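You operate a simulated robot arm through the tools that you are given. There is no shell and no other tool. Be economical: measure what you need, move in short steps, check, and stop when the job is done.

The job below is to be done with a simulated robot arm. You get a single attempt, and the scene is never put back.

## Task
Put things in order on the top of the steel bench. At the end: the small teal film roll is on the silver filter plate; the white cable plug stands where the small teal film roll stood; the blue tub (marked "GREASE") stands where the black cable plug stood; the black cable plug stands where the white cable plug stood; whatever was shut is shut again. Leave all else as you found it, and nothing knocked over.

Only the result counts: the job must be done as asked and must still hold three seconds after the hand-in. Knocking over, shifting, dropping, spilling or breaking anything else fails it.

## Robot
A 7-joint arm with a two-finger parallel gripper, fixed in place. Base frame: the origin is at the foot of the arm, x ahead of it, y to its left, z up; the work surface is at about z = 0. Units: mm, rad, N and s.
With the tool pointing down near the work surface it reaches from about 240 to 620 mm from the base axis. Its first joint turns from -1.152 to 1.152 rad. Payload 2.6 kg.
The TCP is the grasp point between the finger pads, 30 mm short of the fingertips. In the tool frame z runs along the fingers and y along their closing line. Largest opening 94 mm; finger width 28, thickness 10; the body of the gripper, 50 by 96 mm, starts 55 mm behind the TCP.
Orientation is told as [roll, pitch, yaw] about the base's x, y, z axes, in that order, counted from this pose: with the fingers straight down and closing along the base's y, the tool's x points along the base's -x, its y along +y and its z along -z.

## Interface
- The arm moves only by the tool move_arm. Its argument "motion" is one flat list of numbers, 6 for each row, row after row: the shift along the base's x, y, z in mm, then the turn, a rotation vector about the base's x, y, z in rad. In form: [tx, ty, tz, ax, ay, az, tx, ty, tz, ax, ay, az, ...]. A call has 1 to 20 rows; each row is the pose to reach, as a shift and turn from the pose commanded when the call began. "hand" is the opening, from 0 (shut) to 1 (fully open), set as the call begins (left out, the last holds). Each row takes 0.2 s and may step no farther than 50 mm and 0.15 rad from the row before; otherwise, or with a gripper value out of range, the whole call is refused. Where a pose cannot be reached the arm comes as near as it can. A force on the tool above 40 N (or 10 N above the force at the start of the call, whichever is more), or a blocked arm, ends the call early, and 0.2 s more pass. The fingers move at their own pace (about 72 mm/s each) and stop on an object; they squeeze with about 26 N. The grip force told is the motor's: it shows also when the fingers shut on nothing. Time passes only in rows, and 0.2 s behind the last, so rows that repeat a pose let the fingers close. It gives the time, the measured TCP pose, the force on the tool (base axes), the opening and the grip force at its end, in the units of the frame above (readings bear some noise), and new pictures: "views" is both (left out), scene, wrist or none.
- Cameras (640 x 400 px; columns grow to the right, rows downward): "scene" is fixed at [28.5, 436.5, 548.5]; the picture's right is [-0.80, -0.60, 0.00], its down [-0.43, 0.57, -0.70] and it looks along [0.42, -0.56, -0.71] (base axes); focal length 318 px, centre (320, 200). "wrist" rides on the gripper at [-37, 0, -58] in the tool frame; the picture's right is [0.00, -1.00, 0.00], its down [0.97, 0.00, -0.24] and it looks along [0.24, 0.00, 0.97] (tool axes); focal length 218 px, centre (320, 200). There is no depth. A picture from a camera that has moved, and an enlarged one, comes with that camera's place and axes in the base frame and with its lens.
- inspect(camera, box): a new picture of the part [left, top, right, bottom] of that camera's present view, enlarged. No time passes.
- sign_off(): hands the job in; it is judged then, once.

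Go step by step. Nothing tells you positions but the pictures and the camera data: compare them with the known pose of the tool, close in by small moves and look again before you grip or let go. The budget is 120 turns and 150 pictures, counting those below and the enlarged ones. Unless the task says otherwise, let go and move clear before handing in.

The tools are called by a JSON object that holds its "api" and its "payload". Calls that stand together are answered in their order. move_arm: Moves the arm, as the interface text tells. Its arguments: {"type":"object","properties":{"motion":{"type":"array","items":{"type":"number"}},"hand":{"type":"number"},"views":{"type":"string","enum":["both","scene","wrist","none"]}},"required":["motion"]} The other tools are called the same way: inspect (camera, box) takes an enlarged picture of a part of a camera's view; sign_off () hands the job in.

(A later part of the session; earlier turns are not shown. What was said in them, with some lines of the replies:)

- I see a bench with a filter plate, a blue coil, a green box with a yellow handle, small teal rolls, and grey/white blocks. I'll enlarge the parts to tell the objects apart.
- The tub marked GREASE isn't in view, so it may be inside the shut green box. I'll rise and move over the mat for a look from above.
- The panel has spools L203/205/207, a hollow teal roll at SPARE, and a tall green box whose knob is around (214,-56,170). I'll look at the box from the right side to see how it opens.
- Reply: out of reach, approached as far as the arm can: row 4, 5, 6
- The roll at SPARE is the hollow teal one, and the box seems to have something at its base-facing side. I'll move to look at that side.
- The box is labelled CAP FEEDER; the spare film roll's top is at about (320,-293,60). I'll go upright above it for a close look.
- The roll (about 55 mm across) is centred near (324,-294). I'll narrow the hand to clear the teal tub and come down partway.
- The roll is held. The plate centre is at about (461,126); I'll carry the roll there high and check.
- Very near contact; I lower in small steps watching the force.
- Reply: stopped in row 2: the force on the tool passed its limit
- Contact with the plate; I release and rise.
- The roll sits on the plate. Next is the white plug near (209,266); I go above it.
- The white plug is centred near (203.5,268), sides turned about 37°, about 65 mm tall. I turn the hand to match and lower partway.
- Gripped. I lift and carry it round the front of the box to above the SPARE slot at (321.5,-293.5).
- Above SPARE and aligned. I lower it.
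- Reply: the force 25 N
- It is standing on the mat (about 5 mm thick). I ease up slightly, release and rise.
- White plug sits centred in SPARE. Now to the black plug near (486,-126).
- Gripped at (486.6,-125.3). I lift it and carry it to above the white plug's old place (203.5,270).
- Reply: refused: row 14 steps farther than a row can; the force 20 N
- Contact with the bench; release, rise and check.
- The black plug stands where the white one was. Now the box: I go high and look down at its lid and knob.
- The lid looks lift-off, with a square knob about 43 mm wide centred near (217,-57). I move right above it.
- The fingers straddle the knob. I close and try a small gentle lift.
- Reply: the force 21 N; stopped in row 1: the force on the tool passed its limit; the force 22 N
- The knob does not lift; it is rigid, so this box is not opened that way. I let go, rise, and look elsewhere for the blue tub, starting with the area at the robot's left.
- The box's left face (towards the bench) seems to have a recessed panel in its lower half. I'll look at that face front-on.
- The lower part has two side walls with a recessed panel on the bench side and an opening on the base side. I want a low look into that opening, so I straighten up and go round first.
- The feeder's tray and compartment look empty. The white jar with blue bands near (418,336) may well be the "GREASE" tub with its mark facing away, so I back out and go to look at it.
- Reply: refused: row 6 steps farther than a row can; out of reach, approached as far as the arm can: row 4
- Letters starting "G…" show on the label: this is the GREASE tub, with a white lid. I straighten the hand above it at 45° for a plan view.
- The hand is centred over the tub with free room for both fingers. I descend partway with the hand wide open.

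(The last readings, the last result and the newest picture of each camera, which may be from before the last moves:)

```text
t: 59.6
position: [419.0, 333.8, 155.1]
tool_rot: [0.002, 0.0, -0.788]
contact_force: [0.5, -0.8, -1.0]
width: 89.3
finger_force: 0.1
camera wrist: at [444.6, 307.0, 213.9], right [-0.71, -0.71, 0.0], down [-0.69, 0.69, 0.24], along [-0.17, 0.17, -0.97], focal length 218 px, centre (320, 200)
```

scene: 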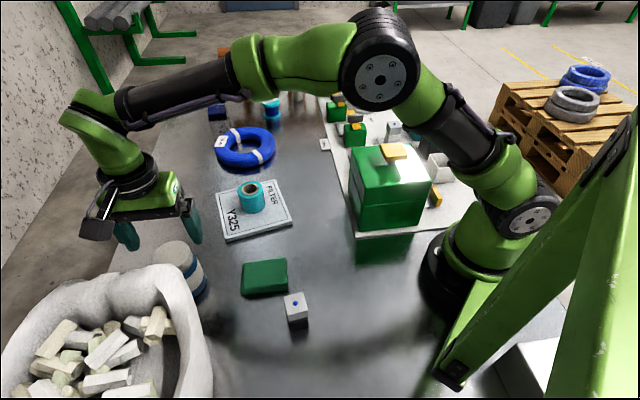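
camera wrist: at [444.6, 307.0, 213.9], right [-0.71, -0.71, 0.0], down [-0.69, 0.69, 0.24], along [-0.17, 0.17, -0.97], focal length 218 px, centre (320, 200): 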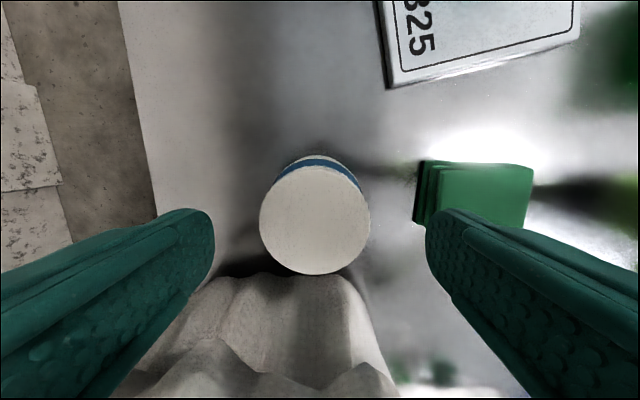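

{"api": "move_arm", "payload": {"motion": [-0.5, 4, -40, 0, 0, 0, -0.5, 4, -75, 0, 0, 0, -0.5, 4, -100, 0, 0, 0]}}

```text
t: 60.5
position: [421.1, 340.5, 68.0]
tool_rot: [0.017, 0.006, -0.779]
contact_force: [-1.4, -0.8, 1.8]
width: 89.4
finger_force: 0.1
stopped in row 3: the force on the tool passed its limit (the readings are from after the stop); the commanded pose is now the measured one
camera wrist: at [446.8, 313.0, 126.8], right [-0.7, -0.71, -0.02], down [-0.69, 0.68, 0.25], along [-0.16, 0.19, -0.97], focal length 218 px, centre (320, 200)
```

scene: 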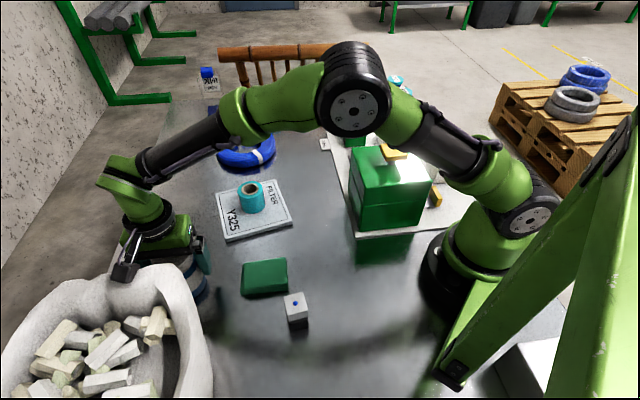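
wrist: 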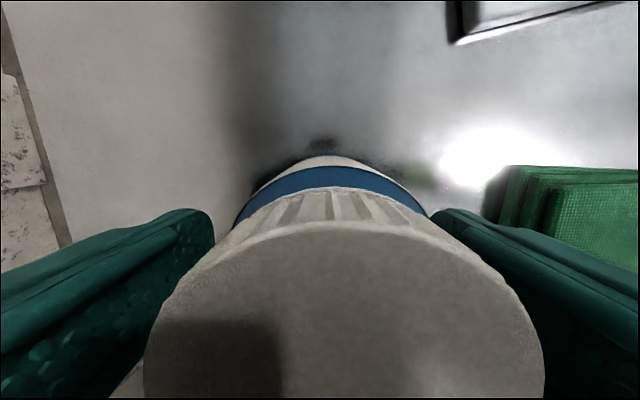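

I'm stopped at z=68, probably by the hand body brushing the sack's rim. I back off up and away from it, then look closely.

{"api": "move_arm", "payload": {"motion": [0, 0, 5, 0, 0, 0, 1, -5, 7, 0, 0, 0]}}

{"api": "inspect", "payload": {"camera": "scene", "box": [80, 190, 260, 320]}}

```text
t: 61.0
position: [422.8, 334.5, 75.2]
tool_rot: [0.017, 0.005, -0.781]
contact_force: [0.0, -0.3, 0.9]
width: 89.4
finger_force: 0.2
camera wrist: at [447.7, 308.4, 133.7], right [-0.7, -0.71, -0.02], down [-0.69, 0.68, 0.25], along [-0.16, 0.18, -0.97], focal length 218 px, centre (320, 200)
```

scene: 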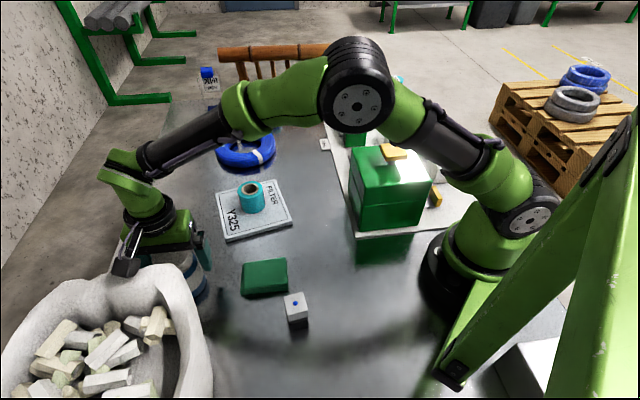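
wrist: 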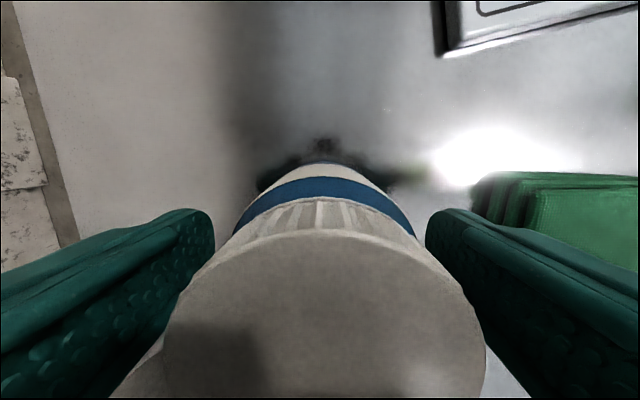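

```text
3.08 times, centred on (170, 255) of scene
camera zoom: at [28.5, 436.5, 548.5], right [-0.8, -0.6, 0.0], down [-0.43, 0.57, -0.7], along [0.42, -0.56, -0.71], focal length 978 px, centre (782, 31)
```

zoom: 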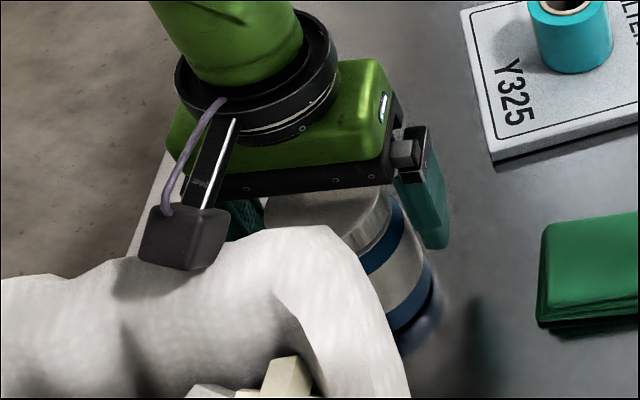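

The small block behind the hand was touching the sack; nothing looks shifted. I'll grip here, a little high, around z=73.

{"api": "move_arm", "payload": {"motion": [-1, 1, -2, -0.017, -0.005, 0], "views": "none"}}

{"api": "move_arm", "payload": {"motion": [0, 0, 0, 0, 0, 0, 0, 0, 0, 0, 0, 0, 0, 0, 0, 0, 0, 0], "hand": 0, "views": "wrist"}}

```text
t: 61.5
position: [420.8, 336.4, 73.3]
tool_rot: [0.008, -0.011, -0.783]
contact_force: [0.5, 0.2, 0.5]
width: 89.0
finger_force: 0.1
```

```text
t: 62.2
position: [421.2, 336.6, 72.1]
tool_rot: [0.01, -0.01, -0.783]
contact_force: [-1.3, -1.3, 1.1]
width: 69.2
finger_force: 25.8
camera wrist: at [446.4, 309.9, 132.4], right [-0.7, -0.71, -0.01], down [-0.69, 0.68, 0.23], along [-0.16, 0.17, -0.97], focal length 218 px, centre (320, 200)
```

wrist: 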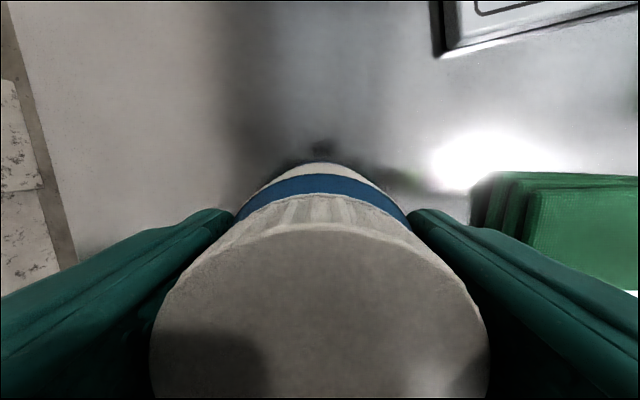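

Gripped (69 mm across). I lift and carry it to above the black plug's old place, aiming a few mm clear of the FREE tag.

{"api": "move_arm", "payload": {"motion": [0, 0, 20, 0, 0, 0, 0, 0, 55, 0, 0, 0, 0, 0, 95, 0, 0, 0, 0, 0, 130, 0, 0, 0, 5, -46, 130, 0, 0, 0, 10, -92, 130, 0, 0, 0, 18, -138, 130, 0, 0, 0, 26, -184, 130, 0, 0, 0, 34, -230, 130, 0, 0, 0, 42, -276, 130, 0, 0, 0, 50, -322, 130, 0, 0, 0, 58, -368, 130, 0, 0, 0, 64, -414, 125, 0, 0, 0, 69, -459.5, 110, 0, 0, 0]}}

```text
t: 65.2
position: [490.6, -125.2, 181.9]
tool_rot: [0.009, -0.009, -0.78]
contact_force: [0.4, -0.2, -2.9]
width: 68.7
finger_force: 26.5
camera wrist: at [516.4, -150.7, 241.6], right [-0.7, -0.71, -0.01], down [-0.69, 0.68, 0.23], along [-0.16, 0.17, -0.97], focal length 218 px, centre (320, 200)
```

scene: 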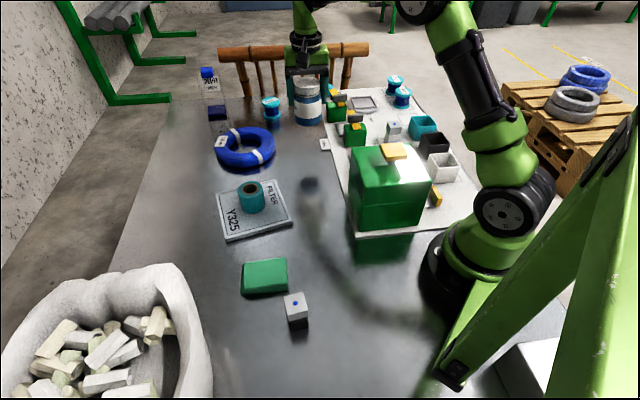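
wrist: 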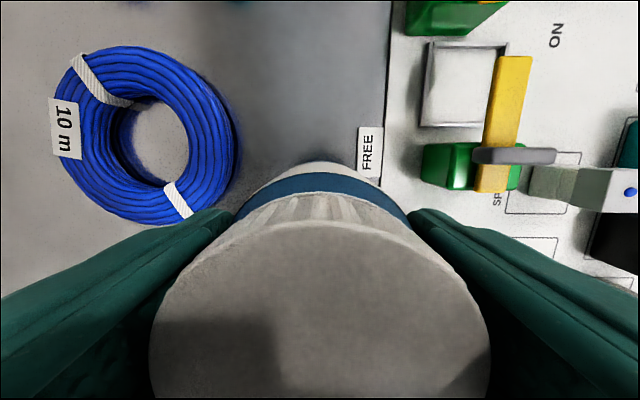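

{"api": "inspect", "payload": {"camera": "scene", "box": [270, 60, 350, 140]}}

{"api": "move_arm", "payload": {"motion": [0, 1, -40, -0.009, 0.009, 0, 0, 1, -80, -0.009, 0.009, 0, 0, 1, -95, -0.009, 0.009, 0]}}

{"api": "inspect", "payload": {"camera": "scene", "box": [270, 90, 350, 170]}}

```text
5.00 times, centred on (310, 100) of scene
camera zoom: at [28.5, 436.5, 548.5], right [-0.8, -0.6, 0.0], down [-0.43, 0.57, -0.7], along [0.42, -0.56, -0.71], focal length 1589 px, centre (370, 700)
```

zoom: 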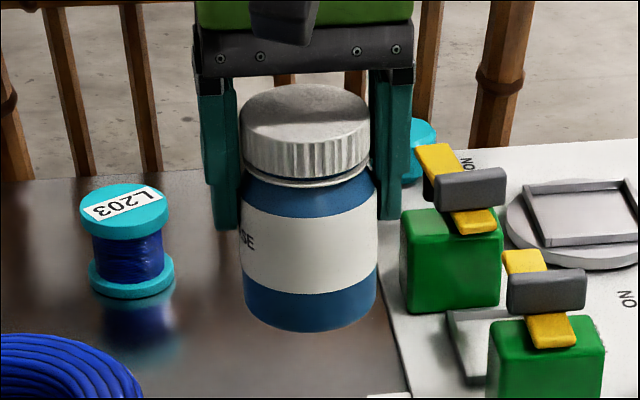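

```text
t: 66.0
position: [490.3, -121.9, 86.3]
tool_rot: [-0.003, -0.01, -0.782]
contact_force: [-0.1, 0.3, -3.8]
width: 68.9
finger_force: 25.6
camera wrist: at [516.2, -148.3, 146.7], right [-0.7, -0.71, 0.0], down [-0.69, 0.69, 0.23], along [-0.17, 0.16, -0.97], focal length 218 px, centre (320, 200)
```

scene: 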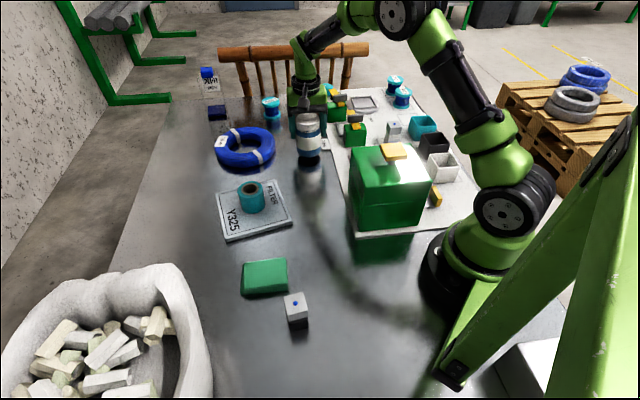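
wrist: 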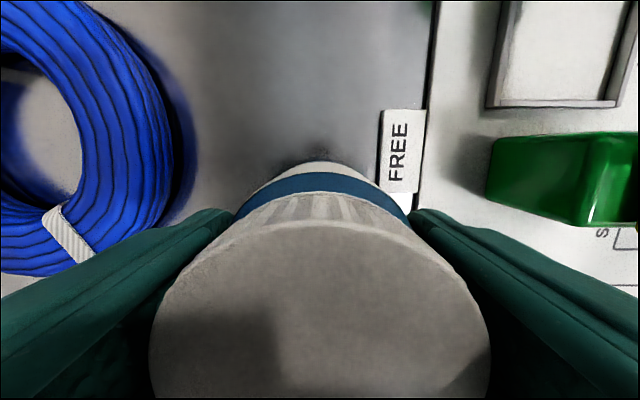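

```text
5.00 times, centred on (310, 130) of scene
camera zoom: at [28.5, 436.5, 548.5], right [-0.8, -0.6, 0.0], down [-0.43, 0.57, -0.7], along [0.42, -0.56, -0.71], focal length 1589 px, centre (370, 550)
```

zoom: 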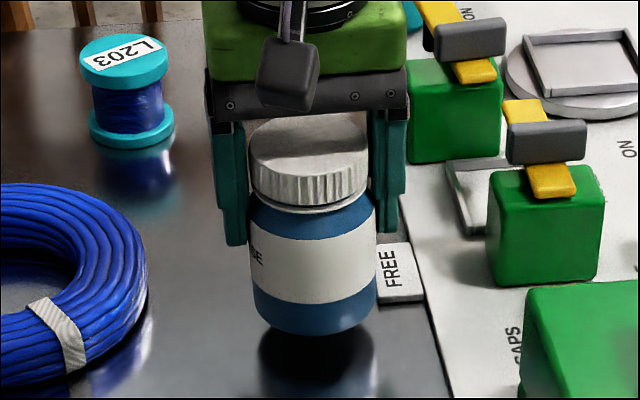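

"…SE" shows, confirming GREASE. Clear of the FREE tag; I lower the last bit.

{"api": "move_arm", "payload": {"motion": [0, 0, -6, 0, 0, 0, 0, 0, -11, 0, 0, 0], "views": "none"}}

{"api": "move_arm", "payload": {"motion": [0, 0, -1, 0, 0, 0, 0, 0, -2, 0, 0, 0], "views": "none"}}

```text
t: 66.7
position: [490.0, -122.5, 76.0]
tool_rot: [-0.005, -0.009, -0.781]
contact_force: [-0.4, -0.3, -3.2]
width: 68.7
finger_force: 25.9
```

```text
t: 67.2
position: [490.4, -121.5, 73.5]
tool_rot: [-0.003, -0.009, -0.783]
contact_force: [0.0, -0.1, -3.7]
width: 68.4
finger_force: 26.3
```

{"api": "move_arm", "payload": {"motion": [0, 0, -1, 0, 0, 0, 0, 0, -2, 0, 0, 0], "views": "none"}}

{"api": "inspect", "payload": {"camera": "scene", "box": [270, 90, 350, 170]}}

```text
t: 67.8
position: [490.9, -121.6, 73.5]
tool_rot: [-0.003, -0.011, -0.781]
contact_force: [-4.4, 1.3, 7.8]
width: 68.8
finger_force: 25.7
```

```text
5.00 times, centred on (310, 130) of scene
camera zoom: at [28.5, 436.5, 548.5], right [-0.8, -0.6, 0.0], down [-0.43, 0.57, -0.7], along [0.42, -0.56, -0.71], focal length 1589 px, centre (370, 550)
```

zoom: 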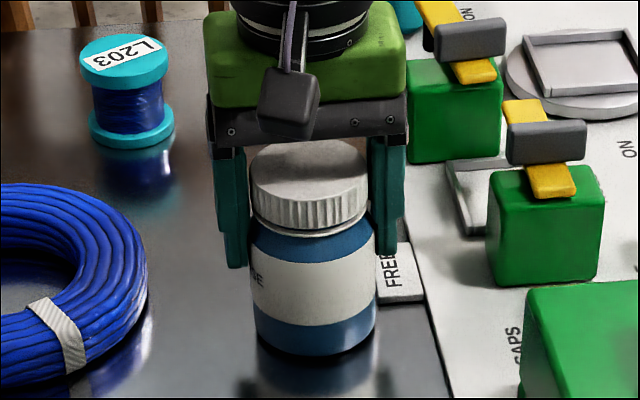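

The tub stands on the bench. Release and rise.

{"api": "move_arm", "payload": {"motion": [0, 0, 0, 0, 0, 0, 0, 0, 0, 0, 0, 0], "hand": 0.9, "views": "none"}}

{"api": "move_arm", "payload": {"motion": [0, 0, 35, 0, 0, 0, 0, 0, 80, 0, 0, 0, 0, 0, 125, 0, 0, 0, -30, 0, 155, 0, 0, 0, -70, 0, 170, 0, 0, 0]}}

{"api": "inspect", "payload": {"camera": "scene", "box": [180, 60, 460, 240]}}

{"api": "inspect", "payload": {"camera": "wrist", "box": [120, 0, 520, 250]}}

```text
t: 68.5
position: [489.0, -122.9, 71.4]
tool_rot: [-0.005, -0.012, -0.782]
contact_force: [0.4, 1.2, -0.2]
width: 84.5
finger_force: 0.0
```

```text
t: 69.7
position: [420.2, -118.4, 244.8]
tool_rot: [-0.005, -0.009, -0.779]
contact_force: [0.3, 0.4, -0.1]
width: 84.7
finger_force: 0.1
camera wrist: at [446.1, -145.6, 303.5], right [-0.7, -0.71, 0.0], down [-0.69, 0.69, 0.23], along [-0.17, 0.16, -0.97], focal length 218 px, centre (320, 200)
```

scene: 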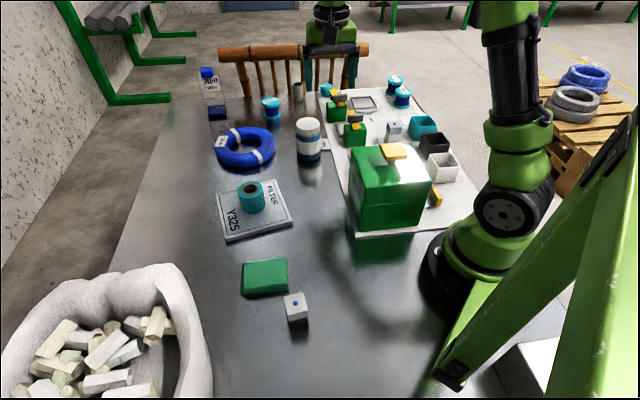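
wrist: 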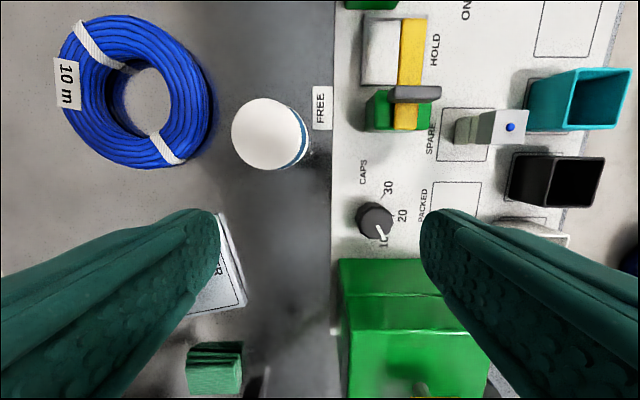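

```text
2.22 times, centred on (320, 150) of scene
camera zoom: at [28.5, 436.5, 548.5], right [-0.8, -0.6, 0.0], down [-0.43, 0.57, -0.7], along [0.42, -0.56, -0.71], focal length 706 px, centre (320, 311)
```

zoom: 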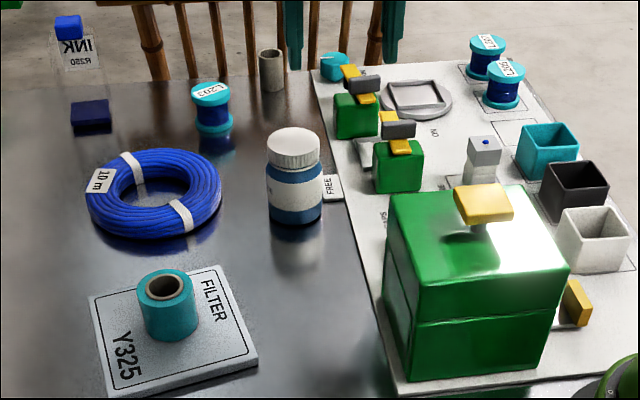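

```text
1.60 times, centred on (320, 125) of wrist
camera zoom: at [446.1, -145.6, 303.5], right [-0.7, -0.71, 0.0], down [-0.69, 0.69, 0.23], along [-0.17, 0.16, -0.97], focal length 349 px, centre (320, 320)
```

zoom: 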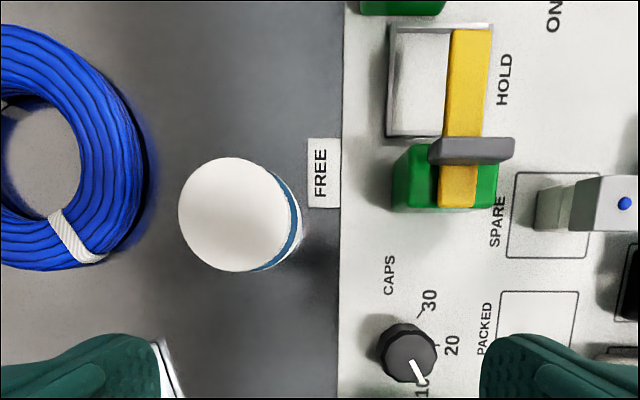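

Everything looks in place and upright, nothing else appears to have moved, and the hand is clear, so I'm handing in.

{"api": "sign_off", "payload": {}}

```text
The job is handed in.
```

I handed in the job with all four objects moved; I got no pass or fail result back.

- **Teal film roll:** it stands on the silver filter plate. I took the hollow teal roll from the SPARE slot to be the one you meant. The teal spools marked L203, L205 and L207 were left alone.
- **White cable plug:** it is centred in the SPARE slot where the roll stood.
- **Black cable plug:** it stands where the white plug was, within about 3 mm.
- **GREASE tub:** it stands where the black plug was, set about 5 mm over so it does not touch the FREE tag. I identified it by the letters "G…" and "…SE" on its label; it has a white lid.

**Box knob:** while looking for the tub I gripped the knob on the green CAP FEEDER box and tried a small lift. It did not move, so I let go, and nothing was opened.

**Sack:** the back of the hand touched the rim of the sack when I reached for the tub. In the later pictures the sack looks unmoved.
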